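You operate a simulated robot arm through the tools that you are given. There is no shell and no other tool.

Carry out the task below with a simulated robot arm. There is one attempt and no reset: what you move stays moved.

## Task
Run off 4 m of film at 40 N using the length preset.
Fine: zero the counter, set the length and tension knobs and sound the siren before GO; press GO once and watch till the line stops itself.

Only the result counts: the job must be done as asked and must still hold three seconds after the hand-in. Knocking over, shifting, dropping, spilling or breaking anything else fails it.

## Robot
A 6-joint arm with a two-finger gripper, fixed in place. Base frame: the origin is at the foot of the arm, x ahead of it, y to its left, z up. Lengths are in mm, angles in degrees, forces in N, time in s.
Its first joint turns from -166.0 to 166.0 degrees. Payload 2.45 kg.
The TCP is the grasp point between the finger pads, 20 mm short of the fingertips. In the tool frame z runs along the fingers and y along their closing line. The gripper opens to 140 mm. The gripper's body begins 168 mm behind the TCP.
Orientation is told as [roll, pitch, yaw] about the base's x, y, z axes, in that order, counted from this pose: with the fingers straight down and closing along the base's y, the tool's x points along the base's -x, its y along +y and its z along -z.

## Interface
- The arm moves only by the tool nudge_tool. Its arguments are lists of equal length, an entry for each row: "rot": the turn, a rotation vector about the tool's x, y, z in degrees, a list of three; "slide": the shift along the tool's x, y, z in mm, a list of three; "gripper": the opening in per cent of the stroke, from 0 (shut) to 100 (fully open). In form: {"rot": [[wx, wy, wz], ...], "slide": [[x, y, z], ...], "gripper": [gripper, ...]}. A call has 1 to 20 rows; each row is the pose to reach, as a shift and turn from the pose commanded when the call began, along the tool's axes at that moment. Rows are played at 5 a second. More than 50 mm and 8.6 degrees between two rows, or a gripper value outside its range, and nothing of the call is played. A pose out of reach is approached as far as the arm can. The call stops where the force on the tool passes 40 N (or 10 N more than at its start, if that is more) or the arm is blocked; 0.2 s more then pass. The fingers move at their own pace (about 45 mm/s each) and stop on an object; they squeeze with about 30 N. The grip force told is the motor's: it shows also when the fingers shut on nothing. Time passes only in rows, and 0.2 s behind the last, so rows that repeat a pose let the fingers close. It gives the time, the measured TCP pose, the force on the tool (base axes), the opening and the grip force at its end, in the units of the frame above (readings bear some noise), with the torque about the TCP (base axes, N m) and any sound that the robot's microphone picked up, and new pictures: "views" is both (left out), scene, wrist or none.
- Cameras (640 x 400 px; columns grow to the right, rows downward): "scene" is fixed at [50.1, 498.8, 1637.1]; the picture's right is [-0.17, -0.98, 0.00], its down [-0.54, 0.10, -0.84] and it looks along [0.82, -0.15, -0.55] (base axes); focal length 348 px, centre (320, 200). "wrist" rides on the gripper at [78, 11, -209] in the tool frame; the picture's right is [-0.14, 0.99, 0.00], its down [-0.92, -0.13, -0.37] and it looks along [-0.37, -0.05, 0.93] (tool axes); focal length 280 px, centre (320, 200). There is no depth. A picture from a camera that has moved, and an enlarged one, comes with that camera's place and axes in the base frame and with its lens.
- zoom(camera, box): a new picture of the part [left, top, right, bottom] of that camera's present view, enlarged. No time passes.
- finish_job(): hands the job in; it is judged then, once.

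Nothing tells you positions but the pictures and the camera data. Unless the task says otherwise, let go and move clear before handing in.

The tools are called by a JSON object that holds its "api" and its "payload". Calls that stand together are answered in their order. nudge_tool: Moves the arm, as the interface text tells. Its arguments: {"type":"object","properties":{"rot":{"type":"array"},"slide":{"type":"array"},"gripper":{"type":"array"},"views":{"type":"string","enum":["both","scene","wrist","none"]}},"required":["rot","slide","gripper"]} The other tools are called the same way: zoom (camera, box) takes an enlarged picture of a part of a camera's view; finish_job () hands the job in.

At the start:

```text
t: 0.0
eef_pos: [572.0, 584.8, 1216.2]
orientation: [0.0, 0.0, 0.0]
force: [0.5, -0.4, -0.1]
moment: [-0.01, 0.01, 0.03]
width: 139.7
gripper_force: 0.0
```

scene: 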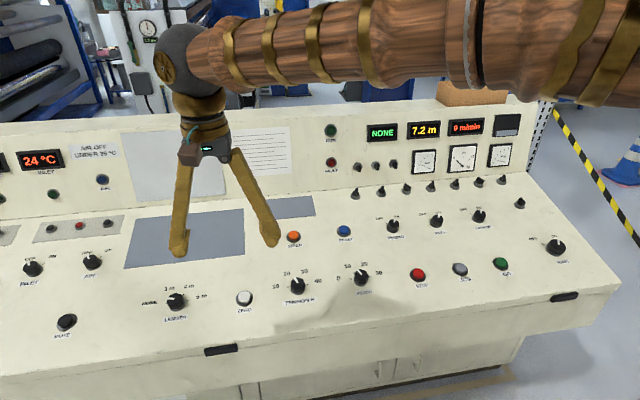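
wrist: 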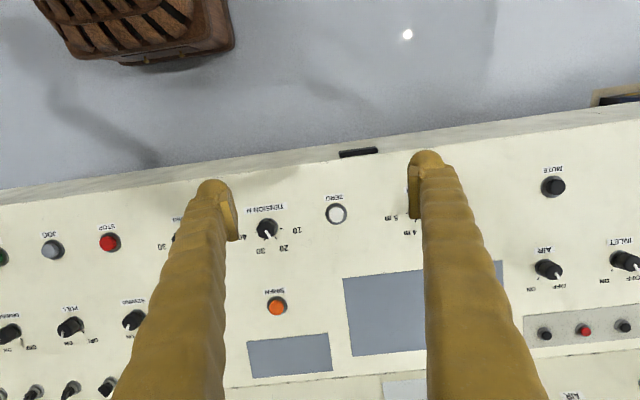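

I see a console with knobs (LENGTH, TENSION, SPEED?), buttons (ZERO, SIREN, STOP, JOG, GO) and displays. I will look closer before moving.

{"api": "zoom", "payload": {"camera": "scene", "box": [120, 220, 400, 340]}}

{"api": "zoom", "payload": {"camera": "scene", "box": [300, 100, 580, 300]}}

{"api": "zoom", "payload": {"camera": "scene", "box": [0, 120, 320, 340]}}

{"api": "zoom", "payload": {"camera": "wrist", "box": [0, 150, 450, 400]}}

```text
2.29 times, centred on (260, 280) of scene
camera zoom: at [50.1, 498.8, 1637.1], right [-0.17, -0.98, 0.0], down [-0.54, 0.1, -0.84], along [0.82, -0.15, -0.55], focal length 794 px, centre (457, 17)
```

zoom: 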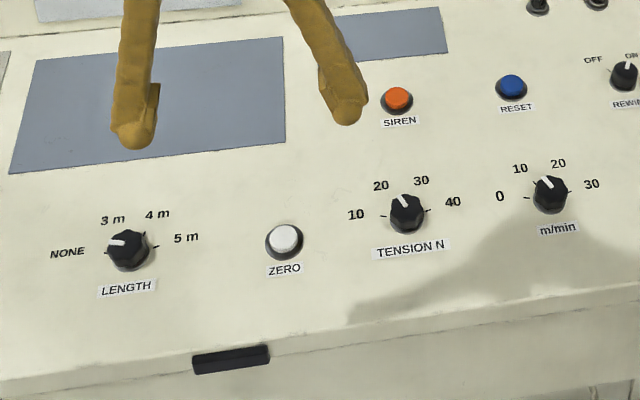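

```text
2.00 times, centred on (440, 200) of scene
camera zoom: at [50.1, 498.8, 1637.1], right [-0.17, -0.98, 0.0], down [-0.54, 0.1, -0.84], along [0.82, -0.15, -0.55], focal length 695 px, centre (80, 200)
```

zoom: 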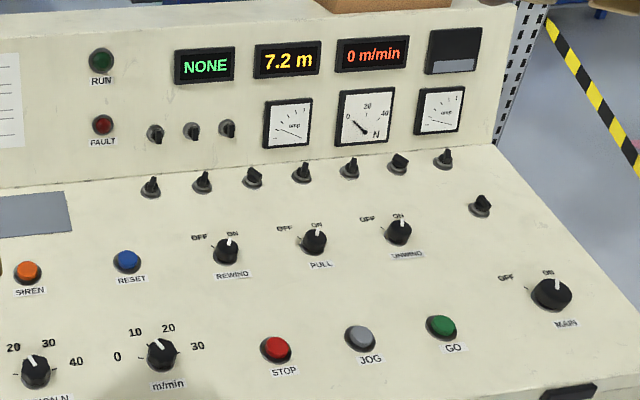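

```text
1.82 times, centred on (160, 230) of scene
camera zoom: at [50.1, 498.8, 1637.1], right [-0.17, -0.98, 0.0], down [-0.54, 0.1, -0.84], along [0.82, -0.15, -0.55], focal length 632 px, centre (611, 146)
```

zoom: 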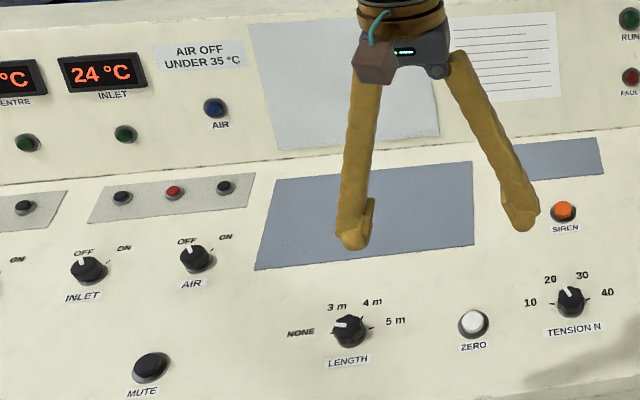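

```text
1.42 times, centred on (225, 275) of wrist
camera zoom: at [493.7, 593.4, 1427.5], right [0.14, 0.99, 0.0], down [0.92, -0.13, 0.37], along [0.37, -0.05, -0.93], focal length 399 px, centre (455, 93)
```

zoom: 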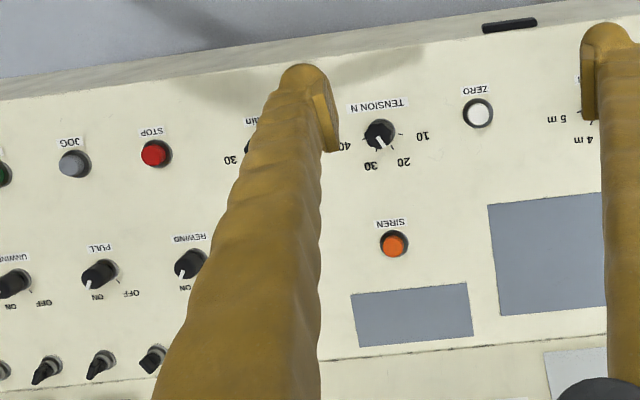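

The ZERO button appears to be near (764, 594, 850), GO near (767, -230, 845), the TENSION knob near (776, 436, 857) and LENGTH near (779, 784, 858). The panel rises gently away from the arm. I will first make a cautious high move toward LENGTH, to test the reach and get a better view.

{"api": "nudge_tool", "payload": {"rot": [[0, -3, 0], [0, -6, 0], [0, -9, 0], [0, -11, 0], [0, -11, 0]], "slide": [[-30, 25, 10], [-60, 50, 20], [-90, 75, 35], [-120, 100, 50], [-128, 115, 60]], "gripper": [60, 60, 60, 60, 60]}}

{"api": "zoom", "payload": {"camera": "wrist", "box": [0, 100, 640, 400]}}

{"api": "zoom", "payload": {"camera": "scene", "box": [220, 110, 300, 180]}}

```text
t: 1.2
eef_pos: [698.9, 702.2, 1156.3]
orientation: [0.0, -11.1, 0.1]
force: [-0.3, 0.6, -0.5]
moment: [0.02, -0.05, -0.04]
width: 83.9
gripper_force: 0.0
camera wrist: at [582.6, 711.4, 1348.5], right [0.14, 0.99, 0.03], down [0.83, -0.13, 0.54], along [0.54, -0.05, -0.84], focal length 280 px, centre (320, 200)
```

scene: 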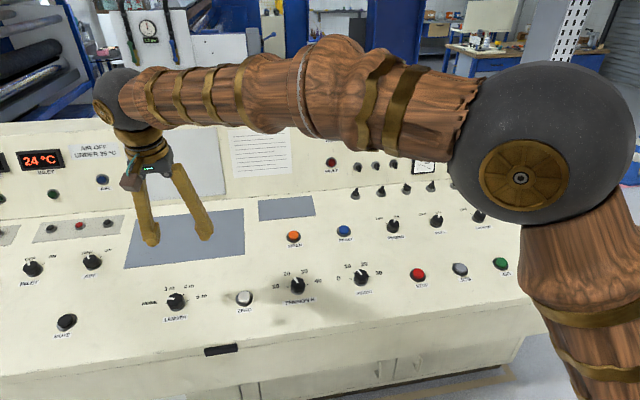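
wrist: 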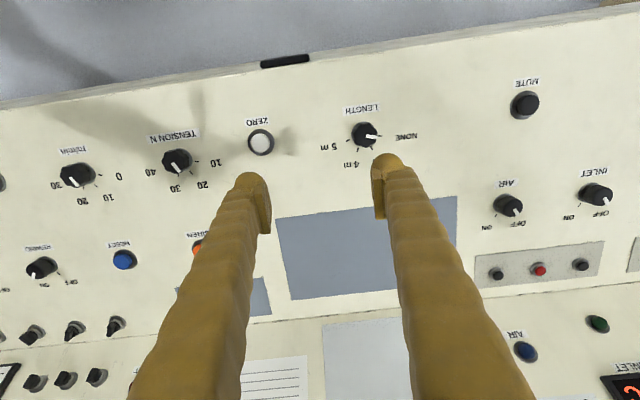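

```text
1.00 times, centred on (320, 250) of wrist (not enlarged: the box is as wide or as high as the picture)
camera zoom: at [582.6, 711.4, 1348.5], right [0.14, 0.99, 0.03], down [0.83, -0.13, 0.54], along [0.54, -0.05, -0.84], focal length 280 px, centre (320, 150)
```

zoom: 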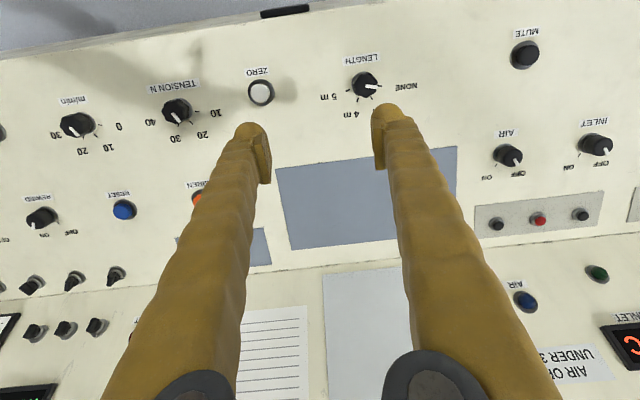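

```text
5.71 times, centred on (260, 145) of scene
camera zoom: at [50.1, 498.8, 1637.1], right [-0.17, -0.98, 0.0], down [-0.54, 0.1, -0.84], along [0.82, -0.15, -0.55], focal length 1986 px, centre (663, 514)
```

zoom: 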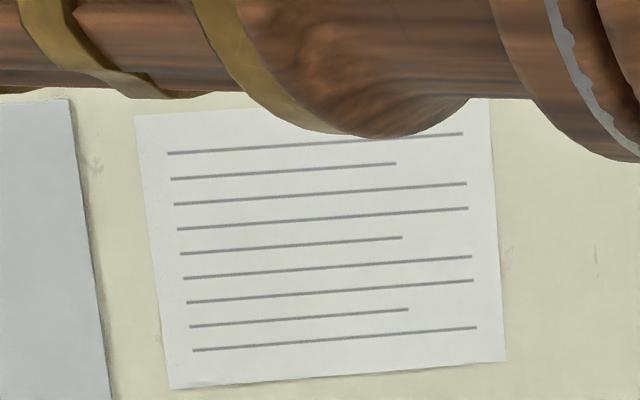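

The views agree: the LENGTH knob top is about (768, 780, 869), and the panel slopes about 10 degrees. Next I move to a hover above the LENGTH knob to see whether it can be reached.

{"api": "nudge_tool", "payload": {"rot": [[0, 0, 0], [0, 0, 0], [0, 0, 0], [0, 0, 0], [0, 0, 0], [0, 0, 0], [0, 0, 0]], "slide": [[-2, 13, 35], [-5, 26, 70], [-8, 39, 105], [-10, 52, 140], [-12, 65, 175], [-14, 78, 205], [-14, 78, 205]], "gripper": [60, 60, 60, 60, 60, 60, 60]}}

{"api": "zoom", "payload": {"camera": "wrist", "box": [200, 100, 520, 300]}}

{"api": "zoom", "payload": {"camera": "scene", "box": [100, 180, 300, 330]}}

```text
t: 2.8
eef_pos: [752.1, 777.0, 958.5]
orientation: [0.0, -11.0, -0.1]
force: [-0.5, 0.3, 0.1]
moment: [-0.01, 0.01, 0.01]
width: 84.0
gripper_force: 0.0
camera wrist: at [635.2, 785.6, 1149.9], right [0.13, 0.99, 0.03], down [0.83, -0.13, 0.54], along [0.54, -0.05, -0.84], focal length 280 px, centre (320, 200)
```

scene: 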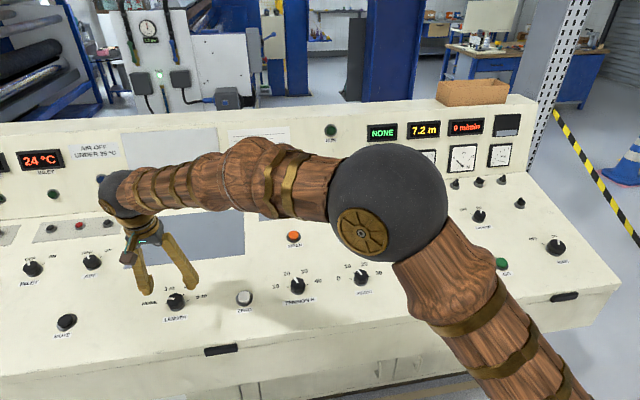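
wrist: 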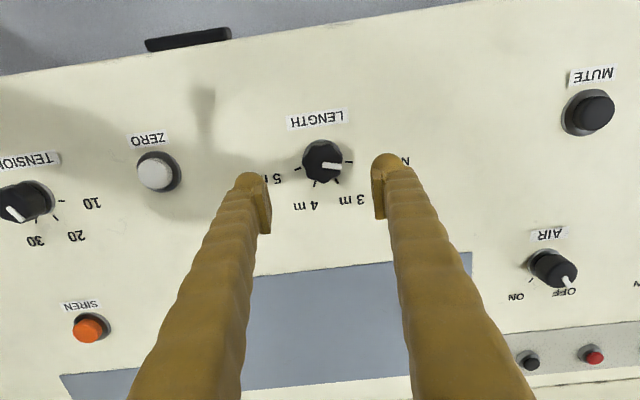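

```text
2.00 times, centred on (360, 200) of wrist
camera zoom: at [635.2, 785.6, 1149.9], right [0.13, 0.99, 0.03], down [0.83, -0.13, 0.54], along [0.54, -0.05, -0.84], focal length 561 px, centre (240, 200)
```

zoom: 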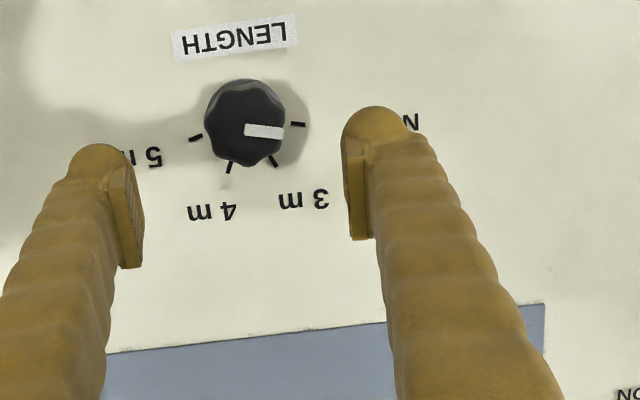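

```text
2.67 times, centred on (200, 255) of scene
camera zoom: at [50.1, 498.8, 1637.1], right [-0.17, -0.98, 0.0], down [-0.54, 0.1, -0.84], along [0.82, -0.15, -0.55], focal length 927 px, centre (640, 53)
```

zoom: 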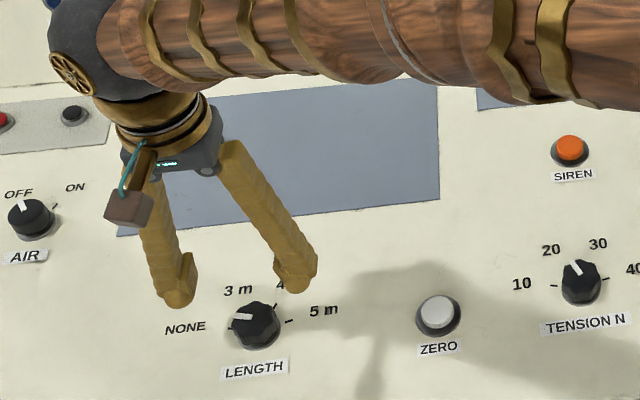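

The arm reaches, and the gripper axis passes almost exactly through the LENGTH knob, whose pointer is at NONE. I will turn the hand back about 48° and come down partway around the knob.

{"api": "nudge_tool", "payload": {"rot": [[0, 0, -8], [0, 0, -16], [0, 0, -24], [0, 0, -32], [0, 0, -40], [0, 0, -48], [0, 0, -48], [0, 0, -48], [0, 0, -48]], "slide": [[0, 0, 0], [0, 0, 0], [0, 0, 0], [0, 0, 0], [0, 0, 0], [0, 0, 0], [0, 0, 25], [0, 0, 50], [0, 0, 65]], "gripper": [60, 60, 60, 60, 60, 60, 60, 60, 60]}}

{"api": "zoom", "payload": {"camera": "wrist", "box": [200, 100, 520, 300]}}

{"api": "zoom", "payload": {"camera": "scene", "box": [100, 220, 260, 330]}}

```text
t: 4.8
eef_pos: [764.7, 775.8, 896.0]
orientation: [-8.1, -7.4, 48.5]
force: [0.3, -0.2, -0.7]
moment: [-0.02, -0.04, -0.03]
width: 83.9
gripper_force: 0.0
camera wrist: at [665.4, 723.8, 1090.5], right [-0.63, 0.77, -0.12], down [0.63, 0.6, 0.5], along [0.45, 0.24, -0.86], focal length 280 px, centre (320, 200)
```

scene: 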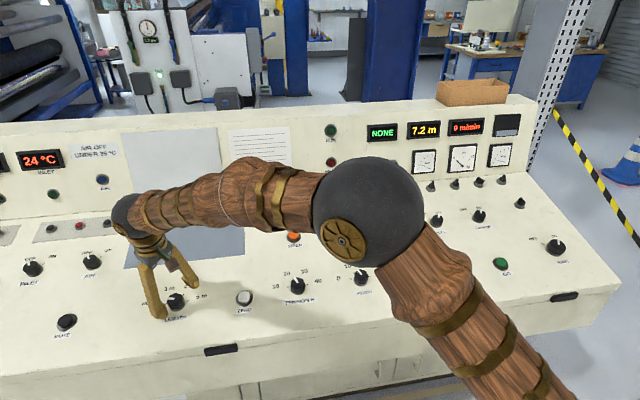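
wrist: 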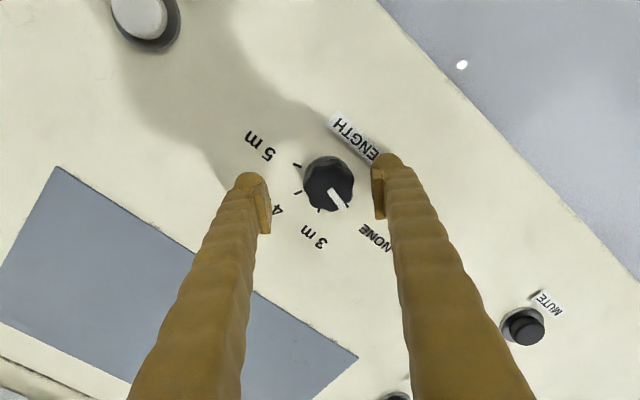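

```text
2.00 times, centred on (360, 200) of wrist
camera zoom: at [665.4, 723.8, 1090.5], right [-0.63, 0.77, -0.12], down [0.63, 0.6, 0.5], along [0.45, 0.24, -0.86], focal length 561 px, centre (240, 200)
```

zoom: 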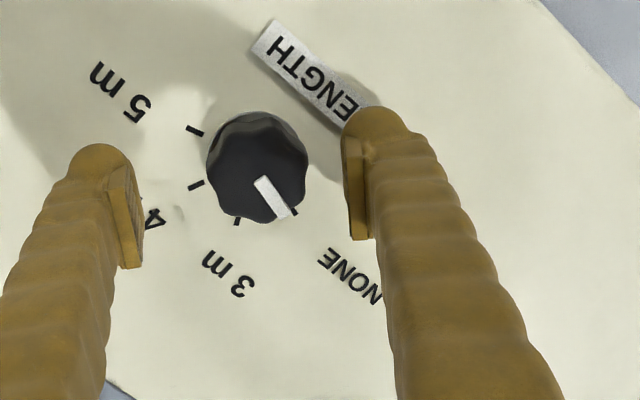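

```text
3.64 times, centred on (180, 275) of scene
camera zoom: at [50.1, 498.8, 1637.1], right [-0.17, -0.98, 0.0], down [-0.54, 0.1, -0.84], along [0.82, -0.15, -0.55], focal length 1264 px, centre (829, -73)
```

zoom: 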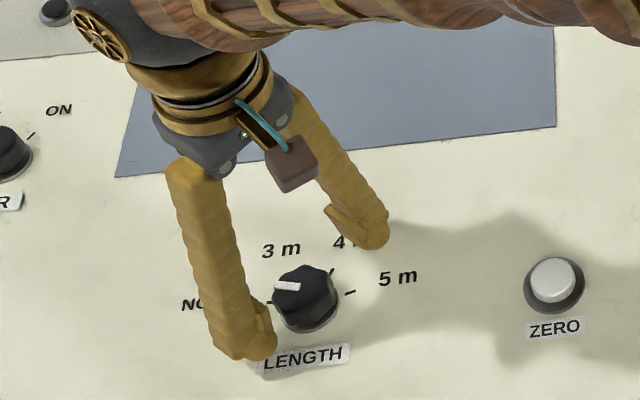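

The hand is turned, and the knob sits about 9 mm off-centre toward one finger. I will correct that and come down another 18 mm.

{"api": "nudge_tool", "payload": {"rot": [[0, 0, 0], [0, 0, 0], [0, 0, 0], [0, 0, 0]], "slide": [[-3, 9, 0], [-3, 9, 8], [-3, 9, 14], [-3, 9, 18]], "gripper": [60, 60, 60, 60]}}

{"api": "zoom", "payload": {"camera": "wrist", "box": [220, 100, 420, 300]}}

{"api": "zoom", "payload": {"camera": "scene", "box": [120, 250, 240, 330]}}

```text
t: 5.8
eef_pos: [763.7, 786.7, 879.0]
orientation: [-8.2, -7.5, 48.4]
force: [-13.3, -5.4, 18.3]
moment: [-0.5, -0.74, -0.64]
width: 84.4
gripper_force: 0.0
camera wrist: at [664.1, 734.0, 1073.4], right [-0.63, 0.77, -0.12], down [0.63, 0.6, 0.5], along [0.45, 0.24, -0.86], focal length 280 px, centre (320, 200)
```

scene: 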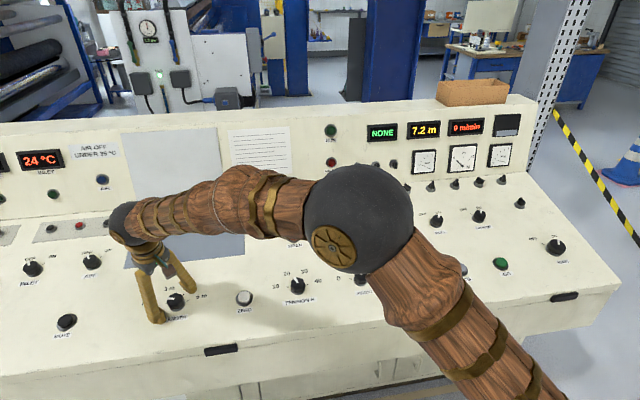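
wrist: 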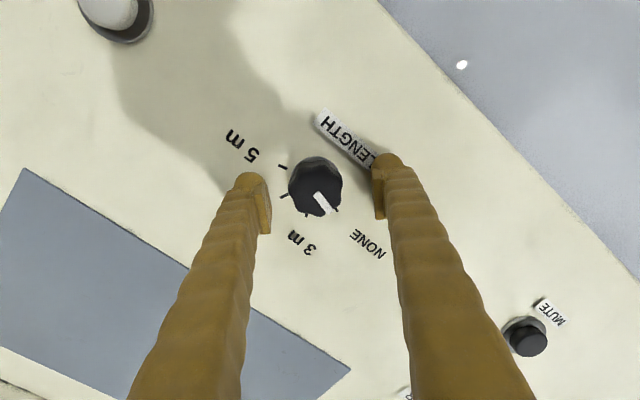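

```text
2.00 times, centred on (320, 200) of wrist
camera zoom: at [664.1, 734.0, 1073.4], right [-0.63, 0.77, -0.12], down [0.63, 0.6, 0.5], along [0.45, 0.24, -0.86], focal length 561 px, centre (320, 200)
```

zoom: 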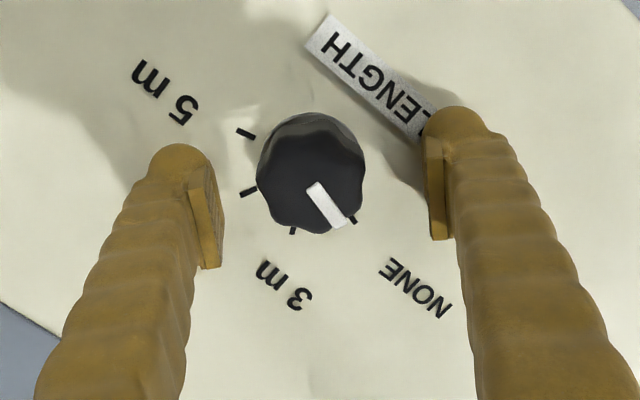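

```text
5.00 times, centred on (180, 290) of scene
camera zoom: at [50.1, 498.8, 1637.1], right [-0.17, -0.98, 0.0], down [-0.54, 0.1, -0.84], along [0.82, -0.15, -0.55], focal length 1738 px, centre (1020, -250)
```

zoom: 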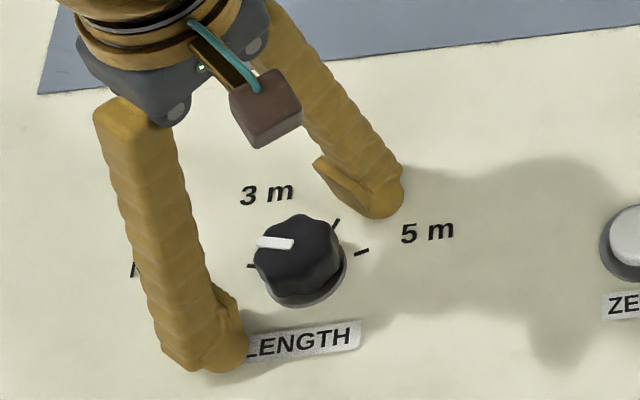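

One fingertip is lightly touching the panel, so the tips are at panel depth. I will back off 4 mm, recentre by 4 mm and close on the knob.

{"api": "nudge_tool", "payload": {"rot": [[0, 0, 0], [0, 0, 0], [0, 0, 0], [0, 0, 0], [0, 0, 0], [0, 0, 0], [0, 0, 0]], "slide": [[0, 0, -4], [0, -4, -4], [0, -4, -4], [0, -4, -4], [0, -4, -4], [0, -4, -4], [0, -4, -4]], "gripper": [60, 60, 45, 30, 25, 25, 25]}}

{"api": "zoom", "payload": {"camera": "wrist", "box": [220, 100, 420, 300]}}

{"api": "zoom", "payload": {"camera": "scene", "box": [120, 250, 240, 330]}}

```text
t: 7.4
eef_pos: [765.0, 784.1, 881.5]
orientation: [-8.2, -7.4, 48.6]
force: [-13.3, 11.3, -1.1]
moment: [-0.01, -0.01, -0.08]
width: 43.5
gripper_force: 6.2
camera wrist: at [666.0, 731.1, 1075.9], right [-0.63, 0.76, -0.12], down [0.63, 0.6, 0.5], along [0.45, 0.24, -0.86], focal length 280 px, centre (320, 200)
```

scene: 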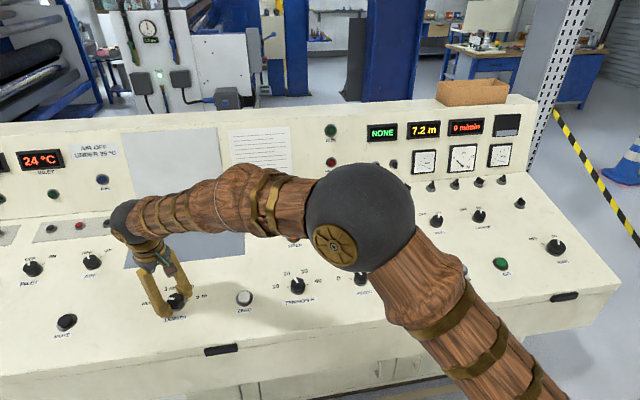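
wrist: 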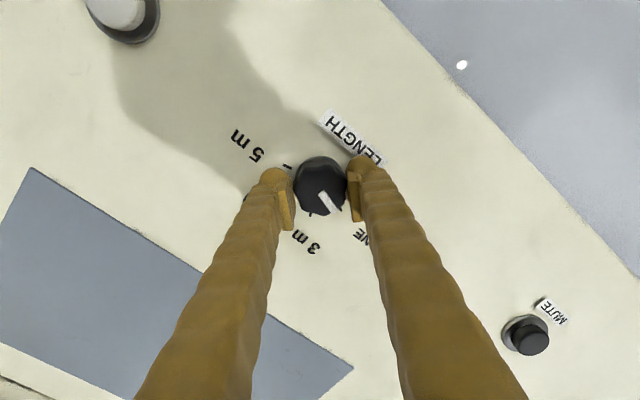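

```text
2.00 times, centred on (320, 200) of wrist
camera zoom: at [666.0, 731.1, 1075.9], right [-0.63, 0.76, -0.12], down [0.63, 0.6, 0.5], along [0.45, 0.24, -0.86], focal length 561 px, centre (320, 200)
```

zoom: 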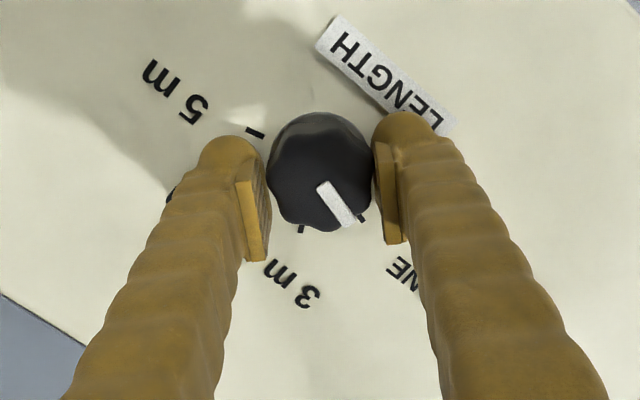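

```text
5.00 times, centred on (180, 290) of scene
camera zoom: at [50.1, 498.8, 1637.1], right [-0.17, -0.98, 0.0], down [-0.54, 0.1, -0.84], along [0.82, -0.15, -0.55], focal length 1738 px, centre (1020, -250)
```

zoom: 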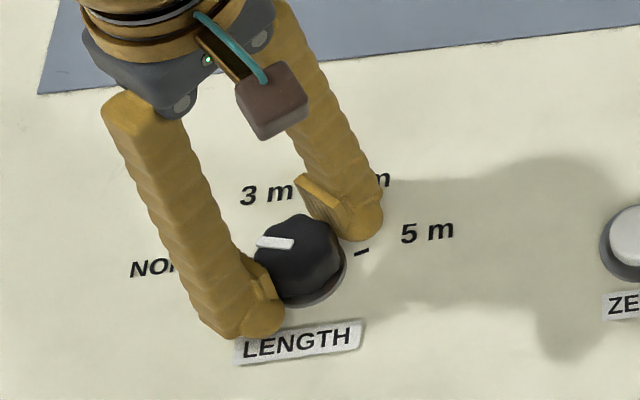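

The +y finger is pressing on the knob first (17 N of side load). I will shift the hand a little that way and finish closing.

{"api": "nudge_tool", "payload": {"rot": [[0, 0, 0], [0, 0, 0], [0, 0, 0], [0, 0, 0]], "slide": [[0, 2, 0], [0, 2, 0], [0, 2, 0], [0, 2, 0]], "gripper": [20, 15, 10, 10], "views": "none"}}

```text
t: 8.4
eef_pos: [764.4, 784.7, 880.7]
orientation: [-8.2, -7.3, 48.5]
force: [-12.3, 6.8, 4.9]
moment: [-0.24, -0.3, -0.15]
width: 41.2
gripper_force: 36.2
```

The knob is gripped at 41 mm. I will turn it clockwise in stages.

{"api": "nudge_tool", "payload": {"rot": [[0, 0, 6], [0, 0, 12], [0, 0, 18], [0, 0, 24], [0, 0, 30], [0, 0, 36], [0, 0, 42], [0, 0, 48]], "slide": [[0, 0.5, -1], [0, 1, -1], [0, 1, -1], [0, 1, -1], [0, 1, -1], [0, 1, -1], [0, 1, -1], [0, 1, -1]], "gripper": [10, 10, 10, 10, 10, 10, 10, 10]}}

{"api": "zoom", "payload": {"camera": "scene", "box": [120, 250, 240, 330]}}

{"api": "zoom", "payload": {"camera": "wrist", "box": [220, 100, 420, 300]}}

```text
t: 9.5
eef_pos: [766.8, 782.3, 880.7]
orientation: [-4.2, -10.2, 21.7]
force: [3.6, -0.5, 0.8]
moment: [-0.21, -0.05, -0.05]
width: 40.8
gripper_force: 44.6
stopped in row 5: the force on the tool passed its limit at 42 N (the readings are from after the stop); the commanded pose is now the measured one
camera wrist: at [650.9, 762.9, 1073.0], right [-0.23, 0.97, -0.05], down [0.82, 0.22, 0.53], along [0.53, 0.08, -0.84], focal length 280 px, centre (320, 200)
```

scene: 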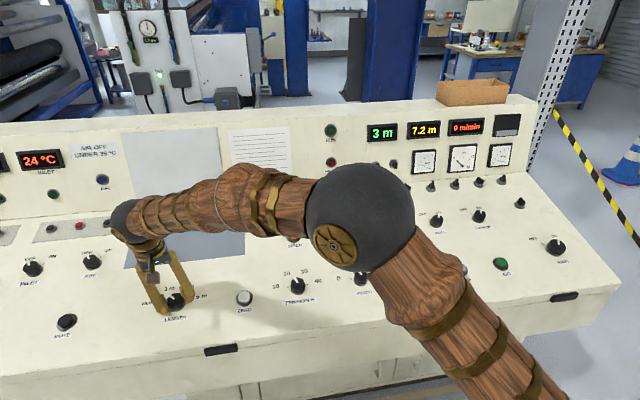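
wrist: 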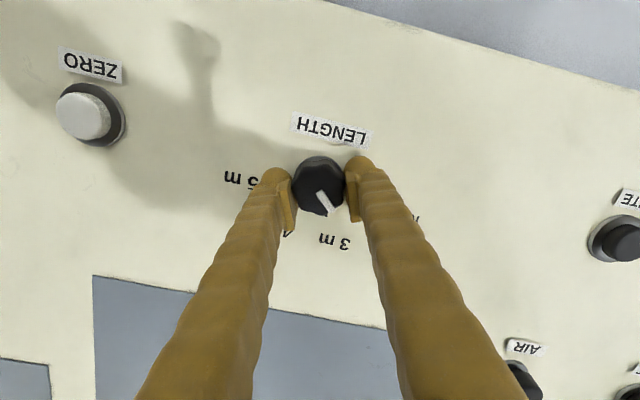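

```text
5.00 times, centred on (180, 290) of scene
camera zoom: at [50.1, 498.8, 1637.1], right [-0.17, -0.98, 0.0], down [-0.54, 0.1, -0.84], along [0.82, -0.15, -0.55], focal length 1738 px, centre (1020, -250)
```

zoom: 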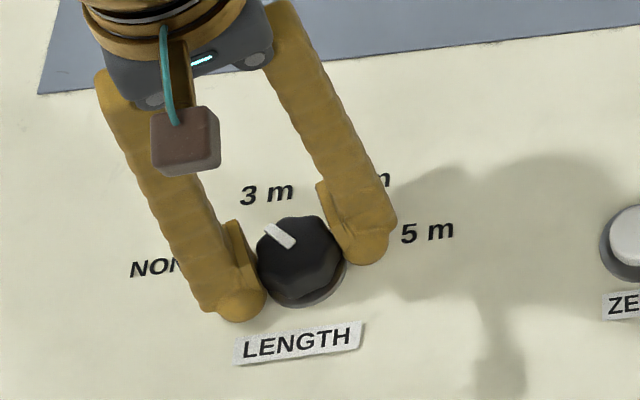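

```text
2.00 times, centred on (320, 200) of wrist
camera zoom: at [650.9, 762.9, 1073.0], right [-0.23, 0.97, -0.05], down [0.82, 0.22, 0.53], along [0.53, 0.08, -0.84], focal length 561 px, centre (320, 200)
```

zoom: 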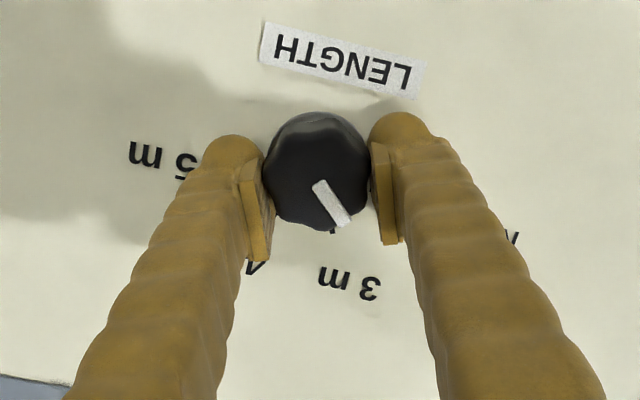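

The display now reads 3 m and the side load has relaxed. I continue the turn.

{"api": "nudge_tool", "payload": {"rot": [[0, 0, 5], [0, 0, 10], [0, 0, 15], [0, 0, 20], [0, 0, 25], [0, 0, 30], [0, 0, 36], [0, 0, 42]], "slide": [[0, 0, 0], [0, 0, 0], [0, 0, 0], [0, 0, 0], [0, 0, 0], [0, 0, 0], [0, 0, 0], [0, 0, 0]], "gripper": [10, 10, 10, 10, 10, 10, 10, 10]}}

{"api": "zoom", "payload": {"camera": "scene", "box": [120, 250, 240, 330]}}

{"api": "zoom", "payload": {"camera": "wrist", "box": [220, 100, 420, 300]}}

```text
t: 10.8
eef_pos: [766.2, 779.7, 881.3]
orientation: [0.2, -11.0, -3.2]
force: [-1.4, -5.1, 1.8]
moment: [0.03, 0.1, 0.08]
width: 40.7
gripper_force: 44.6
stopped in row 6: the force on the tool passed its limit at 42 N (the readings are from after the stop); the commanded pose is now the measured one
camera wrist: at [650.7, 794.5, 1072.7], right [0.19, 0.98, 0.03], down [0.83, -0.18, 0.54], along [0.53, -0.08, -0.84], focal length 280 px, centre (320, 200)
```

scene: 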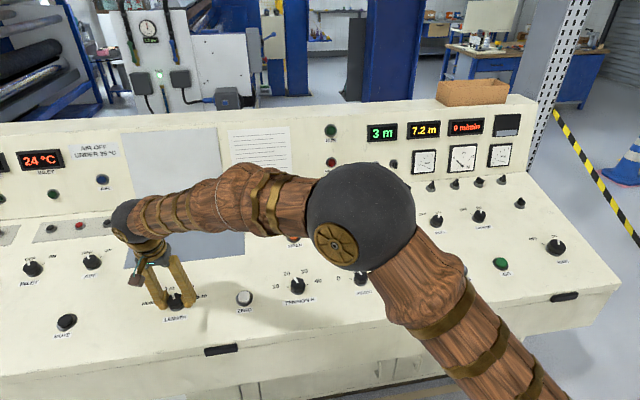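
wrist: 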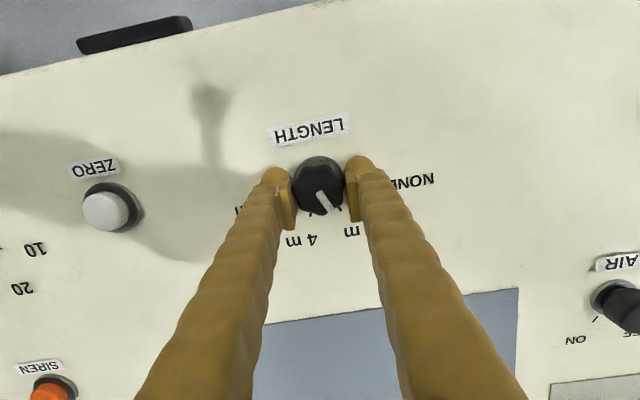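

```text
5.00 times, centred on (180, 290) of scene
camera zoom: at [50.1, 498.8, 1637.1], right [-0.17, -0.98, 0.0], down [-0.54, 0.1, -0.84], along [0.82, -0.15, -0.55], focal length 1738 px, centre (1020, -250)
```

zoom: 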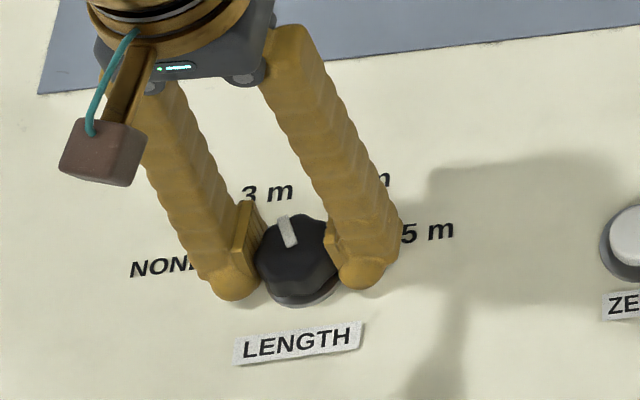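

```text
2.00 times, centred on (320, 200) of wrist
camera zoom: at [650.7, 794.5, 1072.7], right [0.19, 0.98, 0.03], down [0.83, -0.18, 0.54], along [0.53, -0.08, -0.84], focal length 561 px, centre (320, 200)
```

zoom: 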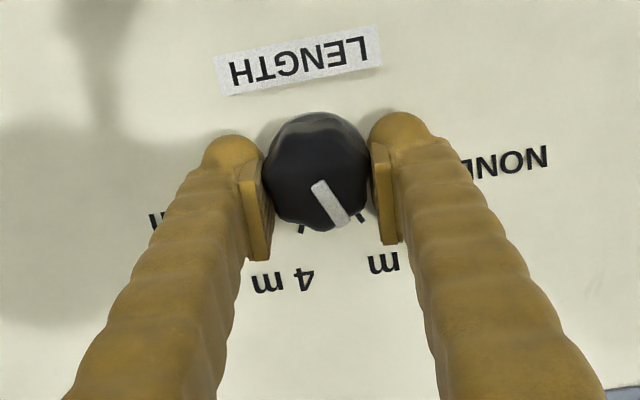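

The pointer is between 3 m and 4 m. I continue about 24° more.

{"api": "nudge_tool", "payload": {"rot": [[0, 0, 5], [0, 0, 10], [0, 0, 15], [0, 0, 20], [0, 0, 24]], "slide": [[0, 0, 0], [0, 0, 0], [0, 0, 0], [0, 0, 0], [0, 0, 0]], "gripper": [10, 10, 10, 10, 10]}}

{"api": "zoom", "payload": {"camera": "scene", "box": [120, 250, 240, 330]}}

{"api": "zoom", "payload": {"camera": "wrist", "box": [220, 100, 420, 300]}}

```text
t: 11.8
eef_pos: [766.4, 777.2, 881.9]
orientation: [3.8, -10.3, -22.8]
force: [-6.3, -7.5, 6.0]
moment: [0.25, -0.02, 0.13]
width: 40.7
gripper_force: 44.7
stopped in row 5: the force on the tool passed its limit at 43 N (the readings are from after the stop); the commanded pose is now the measured one
camera wrist: at [659.7, 818.0, 1074.3], right [0.5, 0.86, 0.09], down [0.72, -0.47, 0.52], along [0.49, -0.19, -0.85], focal length 280 px, centre (320, 200)
```

scene: 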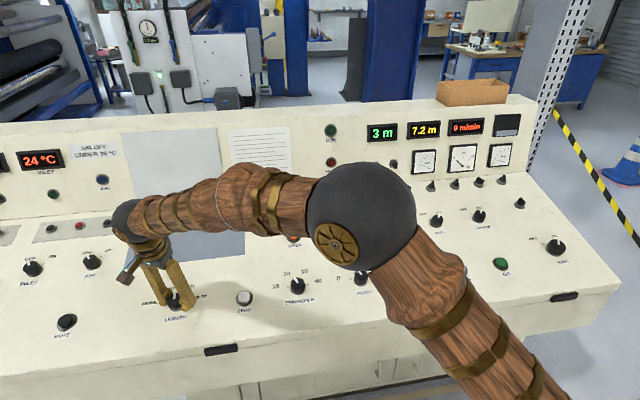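
wrist: 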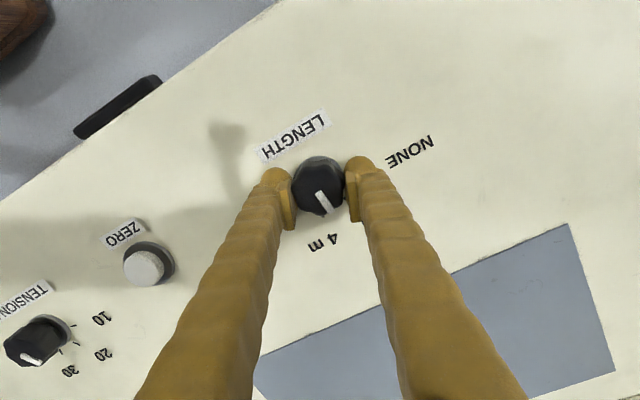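

```text
5.00 times, centred on (180, 290) of scene
camera zoom: at [50.1, 498.8, 1637.1], right [-0.17, -0.98, 0.0], down [-0.54, 0.1, -0.84], along [0.82, -0.15, -0.55], focal length 1738 px, centre (1020, -250)
```

zoom: 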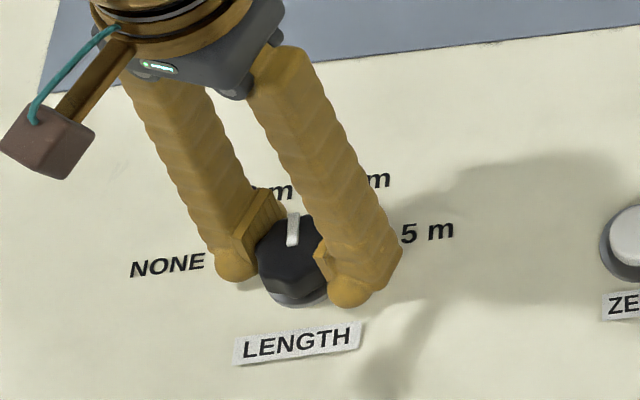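

```text
2.00 times, centred on (320, 200) of wrist
camera zoom: at [659.7, 818.0, 1074.3], right [0.5, 0.86, 0.09], down [0.72, -0.47, 0.52], along [0.49, -0.19, -0.85], focal length 561 px, centre (320, 200)
```

zoom: 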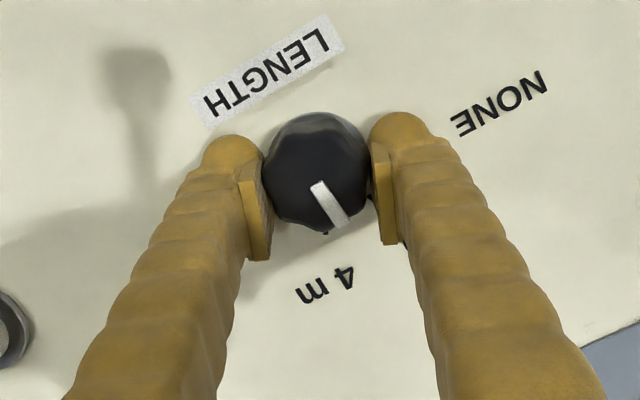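

It still reads 3 m, and the pointer is just short of the 4 m tick. I turn a bit more.

{"api": "nudge_tool", "payload": {"rot": [[0, 0, 4], [0, 0, 8], [0, 0, 12], [0, 0, 15]], "slide": [[0, 0, 0], [0, 0, 0], [0, 0, 0], [0, 0, 0]], "gripper": [10, 10, 10, 10]}}

{"api": "zoom", "payload": {"camera": "scene", "box": [120, 250, 240, 330]}}

{"api": "zoom", "payload": {"camera": "wrist", "box": [220, 100, 420, 300]}}

```text
t: 12.5
eef_pos: [765.2, 777.1, 881.3]
orientation: [5.1, -9.6, -32.0]
force: [-7.7, -8.9, 6.3]
moment: [0.42, -0.27, 0.2]
width: 41.0
gripper_force: 44.5
stopped in row 3: the force on the tool passed its limit at 43 N (the readings are from after the stop); the commanded pose is now the measured one
camera wrist: at [666.5, 827.7, 1075.6], right [0.63, 0.77, 0.11], down [0.63, -0.59, 0.5], along [0.45, -0.24, -0.86], focal length 280 px, centre (320, 200)
```

scene: 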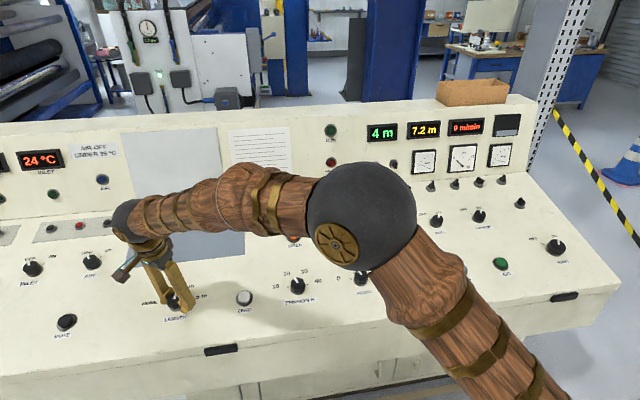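
wrist: 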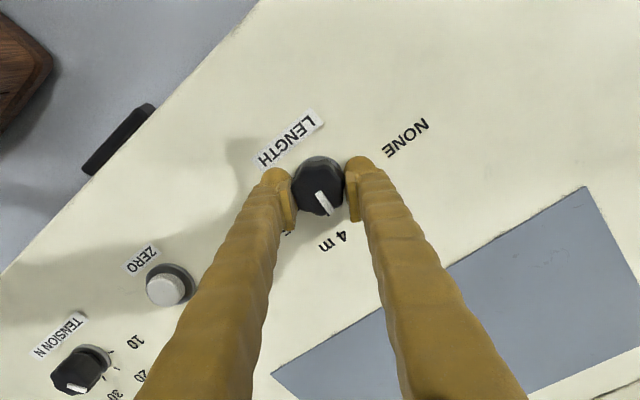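

```text
5.00 times, centred on (180, 290) of scene
camera zoom: at [50.1, 498.8, 1637.1], right [-0.17, -0.98, 0.0], down [-0.54, 0.1, -0.84], along [0.82, -0.15, -0.55], focal length 1738 px, centre (1020, -250)
```

zoom: 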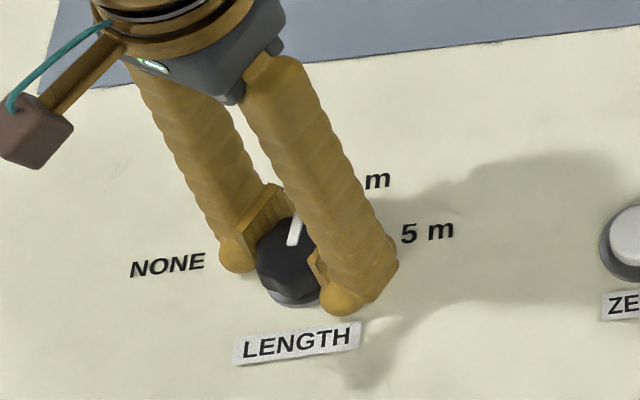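

```text
2.00 times, centred on (320, 200) of wrist
camera zoom: at [666.5, 827.7, 1075.6], right [0.63, 0.77, 0.11], down [0.63, -0.59, 0.5], along [0.45, -0.24, -0.86], focal length 561 px, centre (320, 200)
```

zoom: 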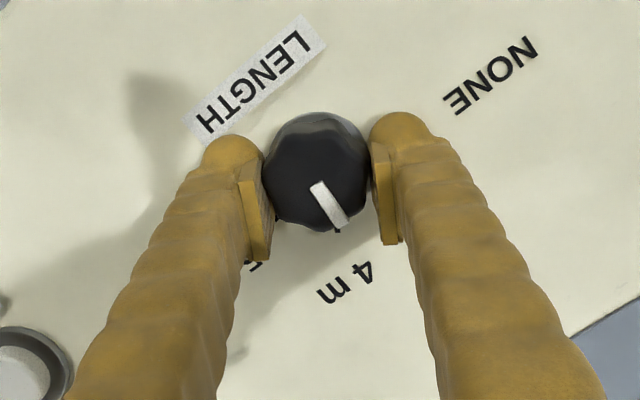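

The display reads 4 m, so I release and lift straight off.

{"api": "nudge_tool", "payload": {"rot": [[0, 0, 0], [0, 0, 0], [0, 0, 0], [0, 0, 0], [0, 0, 0], [0, 0, 0], [0, 0, 0]], "slide": [[0, 0, 0], [0, 0, 0], [0, 0, 0], [0, 0, 0], [0, 0, -25], [0, 0, -50], [0, 0, -80]], "gripper": [30, 50, 60, 60, 60, 60, 60]}}

{"api": "zoom", "payload": {"camera": "scene", "box": [120, 250, 240, 330]}}

{"api": "zoom", "payload": {"camera": "wrist", "box": [220, 100, 420, 300]}}

{"api": "zoom", "payload": {"camera": "scene", "box": [320, 110, 540, 200]}}

```text
t: 14.1
eef_pos: [749.5, 779.0, 962.2]
orientation: [5.2, -9.6, -32.0]
force: [-1.3, -0.1, -0.8]
moment: [-0.03, -0.01, -0.03]
width: 84.2
gripper_force: 0.0
camera wrist: at [650.7, 829.9, 1155.8], right [0.62, 0.77, 0.11], down [0.64, -0.59, 0.5], along [0.45, -0.24, -0.86], focal length 280 px, centre (320, 200)
```

scene: 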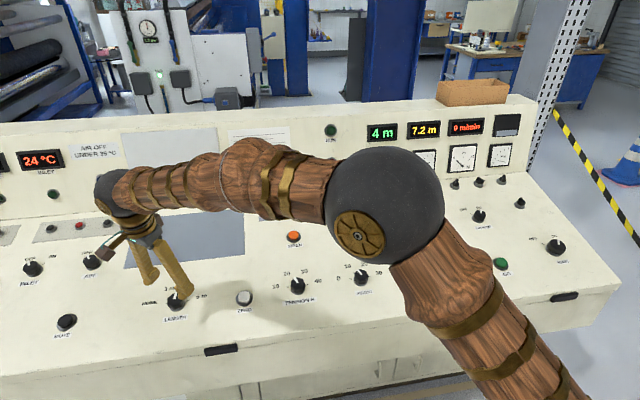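
wrist: 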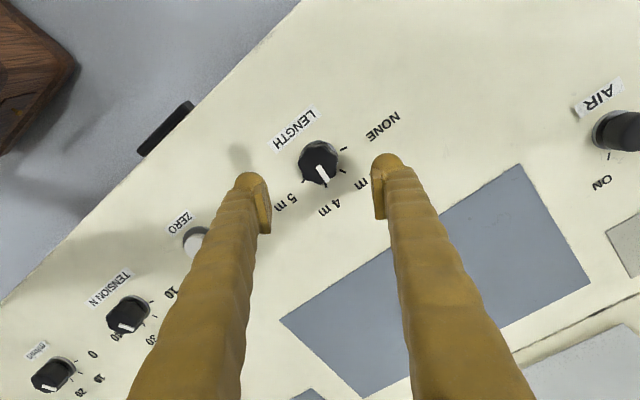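

```text
5.00 times, centred on (180, 290) of scene
camera zoom: at [50.1, 498.8, 1637.1], right [-0.17, -0.98, 0.0], down [-0.54, 0.1, -0.84], along [0.82, -0.15, -0.55], focal length 1738 px, centre (1020, -250)
```

zoom: 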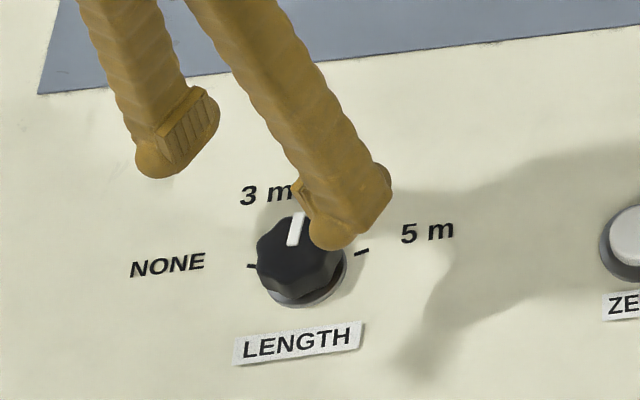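

```text
2.00 times, centred on (320, 200) of wrist
camera zoom: at [650.7, 829.9, 1155.8], right [0.62, 0.77, 0.11], down [0.64, -0.59, 0.5], along [0.45, -0.24, -0.86], focal length 561 px, centre (320, 200)
```

zoom: 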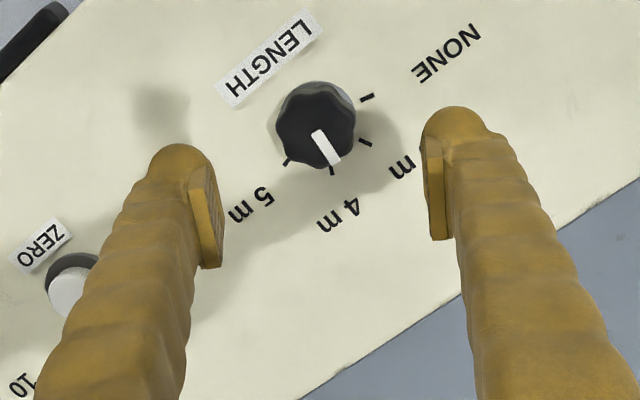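

```text
2.91 times, centred on (430, 155) of scene
camera zoom: at [50.1, 498.8, 1637.1], right [-0.17, -0.98, 0.0], down [-0.54, 0.1, -0.84], along [0.82, -0.15, -0.55], focal length 1011 px, centre (0, 331)
```

zoom: 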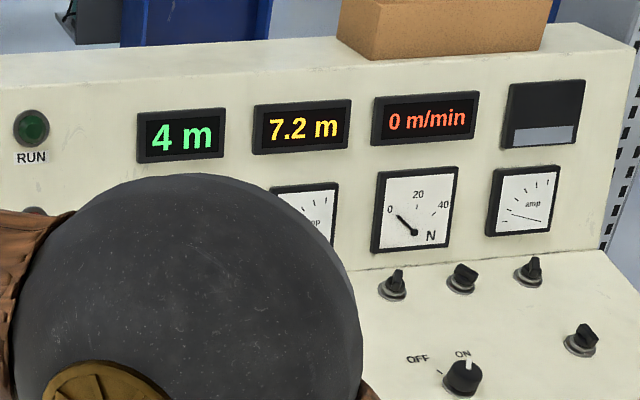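

LENGTH now reads 4 m with the pointer at the tick. Next I bring the closed fingers over the ZERO button, which I estimate at (757, 593, 863).

{"api": "nudge_tool", "payload": {"rot": [[0, 0, -6], [0, 0, -12], [0, 0, -18], [0, 0, -25], [0, 0, -32], [0, 0, -32], [0, 0, -32]], "slide": [[-18, -33, 0], [-36, -66, 0], [-54, -99, 5], [-72, -132, 10], [-89, -163, 18], [-89, -163, 18], [-89, -163, 18]], "gripper": [30, 10, 0, 0, 0, 0, 0]}}

{"api": "zoom", "payload": {"camera": "scene", "box": [180, 230, 320, 320]}}

{"api": "zoom", "payload": {"camera": "wrist", "box": [220, 100, 420, 300]}}

```text
t: 15.7
eef_pos: [745.1, 593.2, 939.7]
orientation: [-0.7, -10.9, 0.5]
force: [-0.2, 0.4, -0.2]
moment: [-0.03, -0.02, -0.03]
width: 0.2
gripper_force: 29.4
camera wrist: at [628.6, 603.0, 1130.9], right [0.13, 0.99, 0.01], down [0.84, -0.12, 0.54], along [0.53, -0.06, -0.84], focal length 280 px, centre (320, 200)
```

scene: 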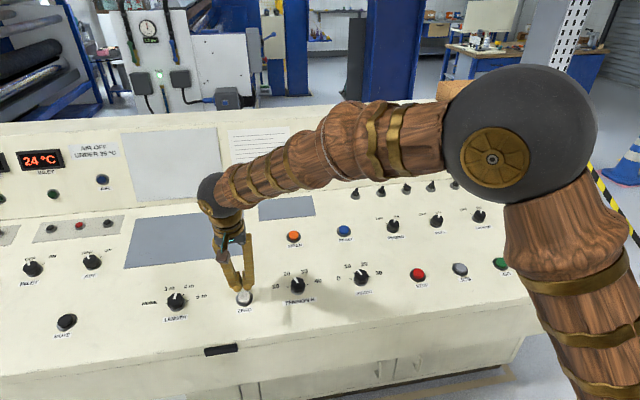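
wrist: 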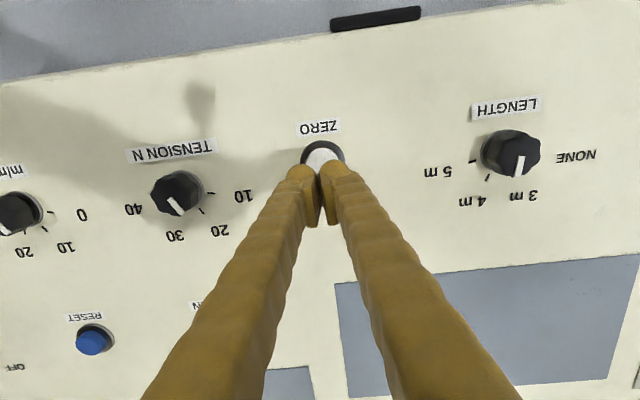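

```text
4.44 times, centred on (250, 275) of scene
camera zoom: at [50.1, 498.8, 1637.1], right [-0.17, -0.98, 0.0], down [-0.54, 0.1, -0.84], along [0.82, -0.15, -0.55], focal length 1545 px, centre (631, -133)
```

zoom: 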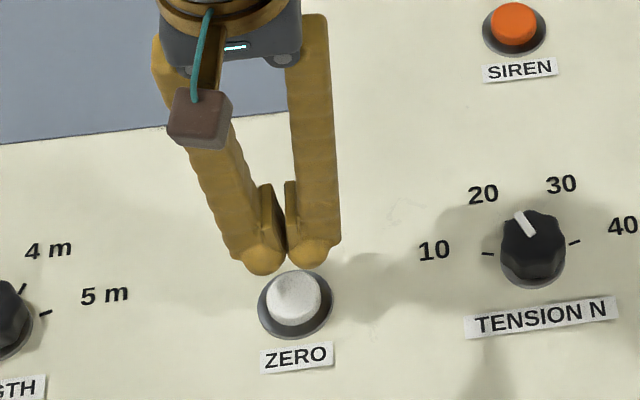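

```text
2.00 times, centred on (320, 200) of wrist
camera zoom: at [628.6, 603.0, 1130.9], right [0.13, 0.99, 0.01], down [0.84, -0.12, 0.54], along [0.53, -0.06, -0.84], focal length 561 px, centre (320, 200)
```

zoom: 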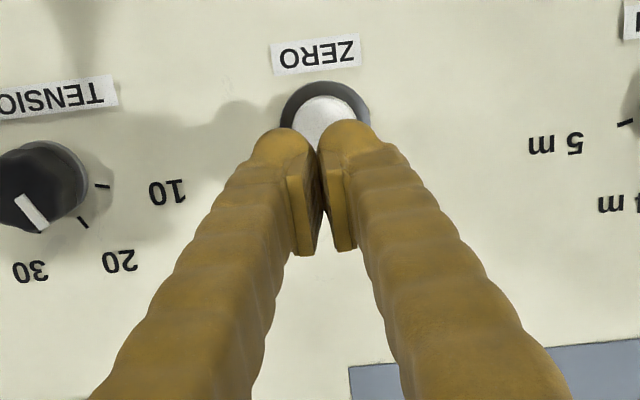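

The fingers are right above ZERO. I will check the LENGTH knob again from this view before pressing.

{"api": "zoom", "payload": {"camera": "wrist", "box": [430, 80, 610, 220]}}

{"api": "zoom", "payload": {"camera": "scene", "box": [130, 270, 230, 330]}}

{"api": "zoom", "payload": {"camera": "wrist", "box": [100, 120, 280, 260]}}

```text
2.86 times, centred on (520, 150) of wrist
camera zoom: at [628.6, 603.0, 1130.9], right [0.13, 0.99, 0.01], down [0.84, -0.12, 0.54], along [0.53, -0.06, -0.84], focal length 801 px, centre (-251, 343)
```

zoom: 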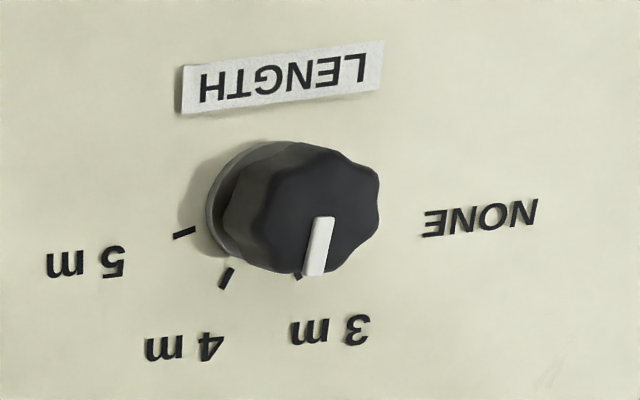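

```text
6.40 times, centred on (180, 300) of scene
camera zoom: at [50.1, 498.8, 1637.1], right [-0.17, -0.98, 0.0], down [-0.54, 0.1, -0.84], along [0.82, -0.15, -0.55], focal length 2224 px, centre (1216, -440)
```

zoom: 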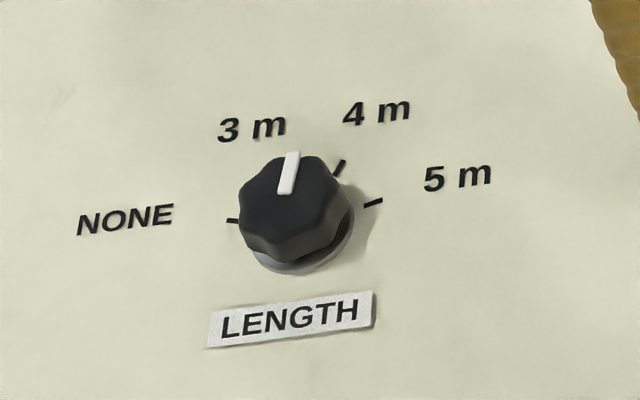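

```text
2.86 times, centred on (190, 190) of wrist
camera zoom: at [628.6, 603.0, 1130.9], right [0.13, 0.99, 0.01], down [0.84, -0.12, 0.54], along [0.53, -0.06, -0.84], focal length 801 px, centre (691, 229)
```

zoom: 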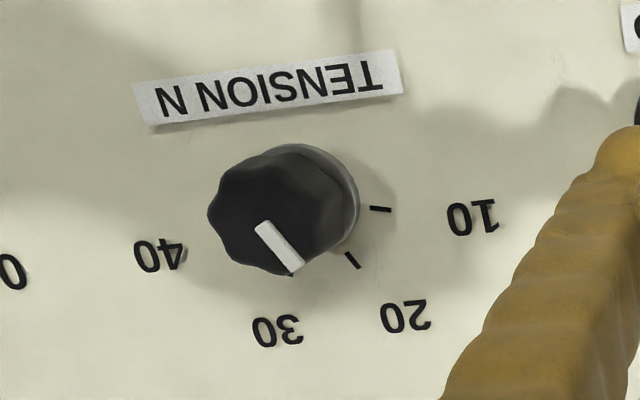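

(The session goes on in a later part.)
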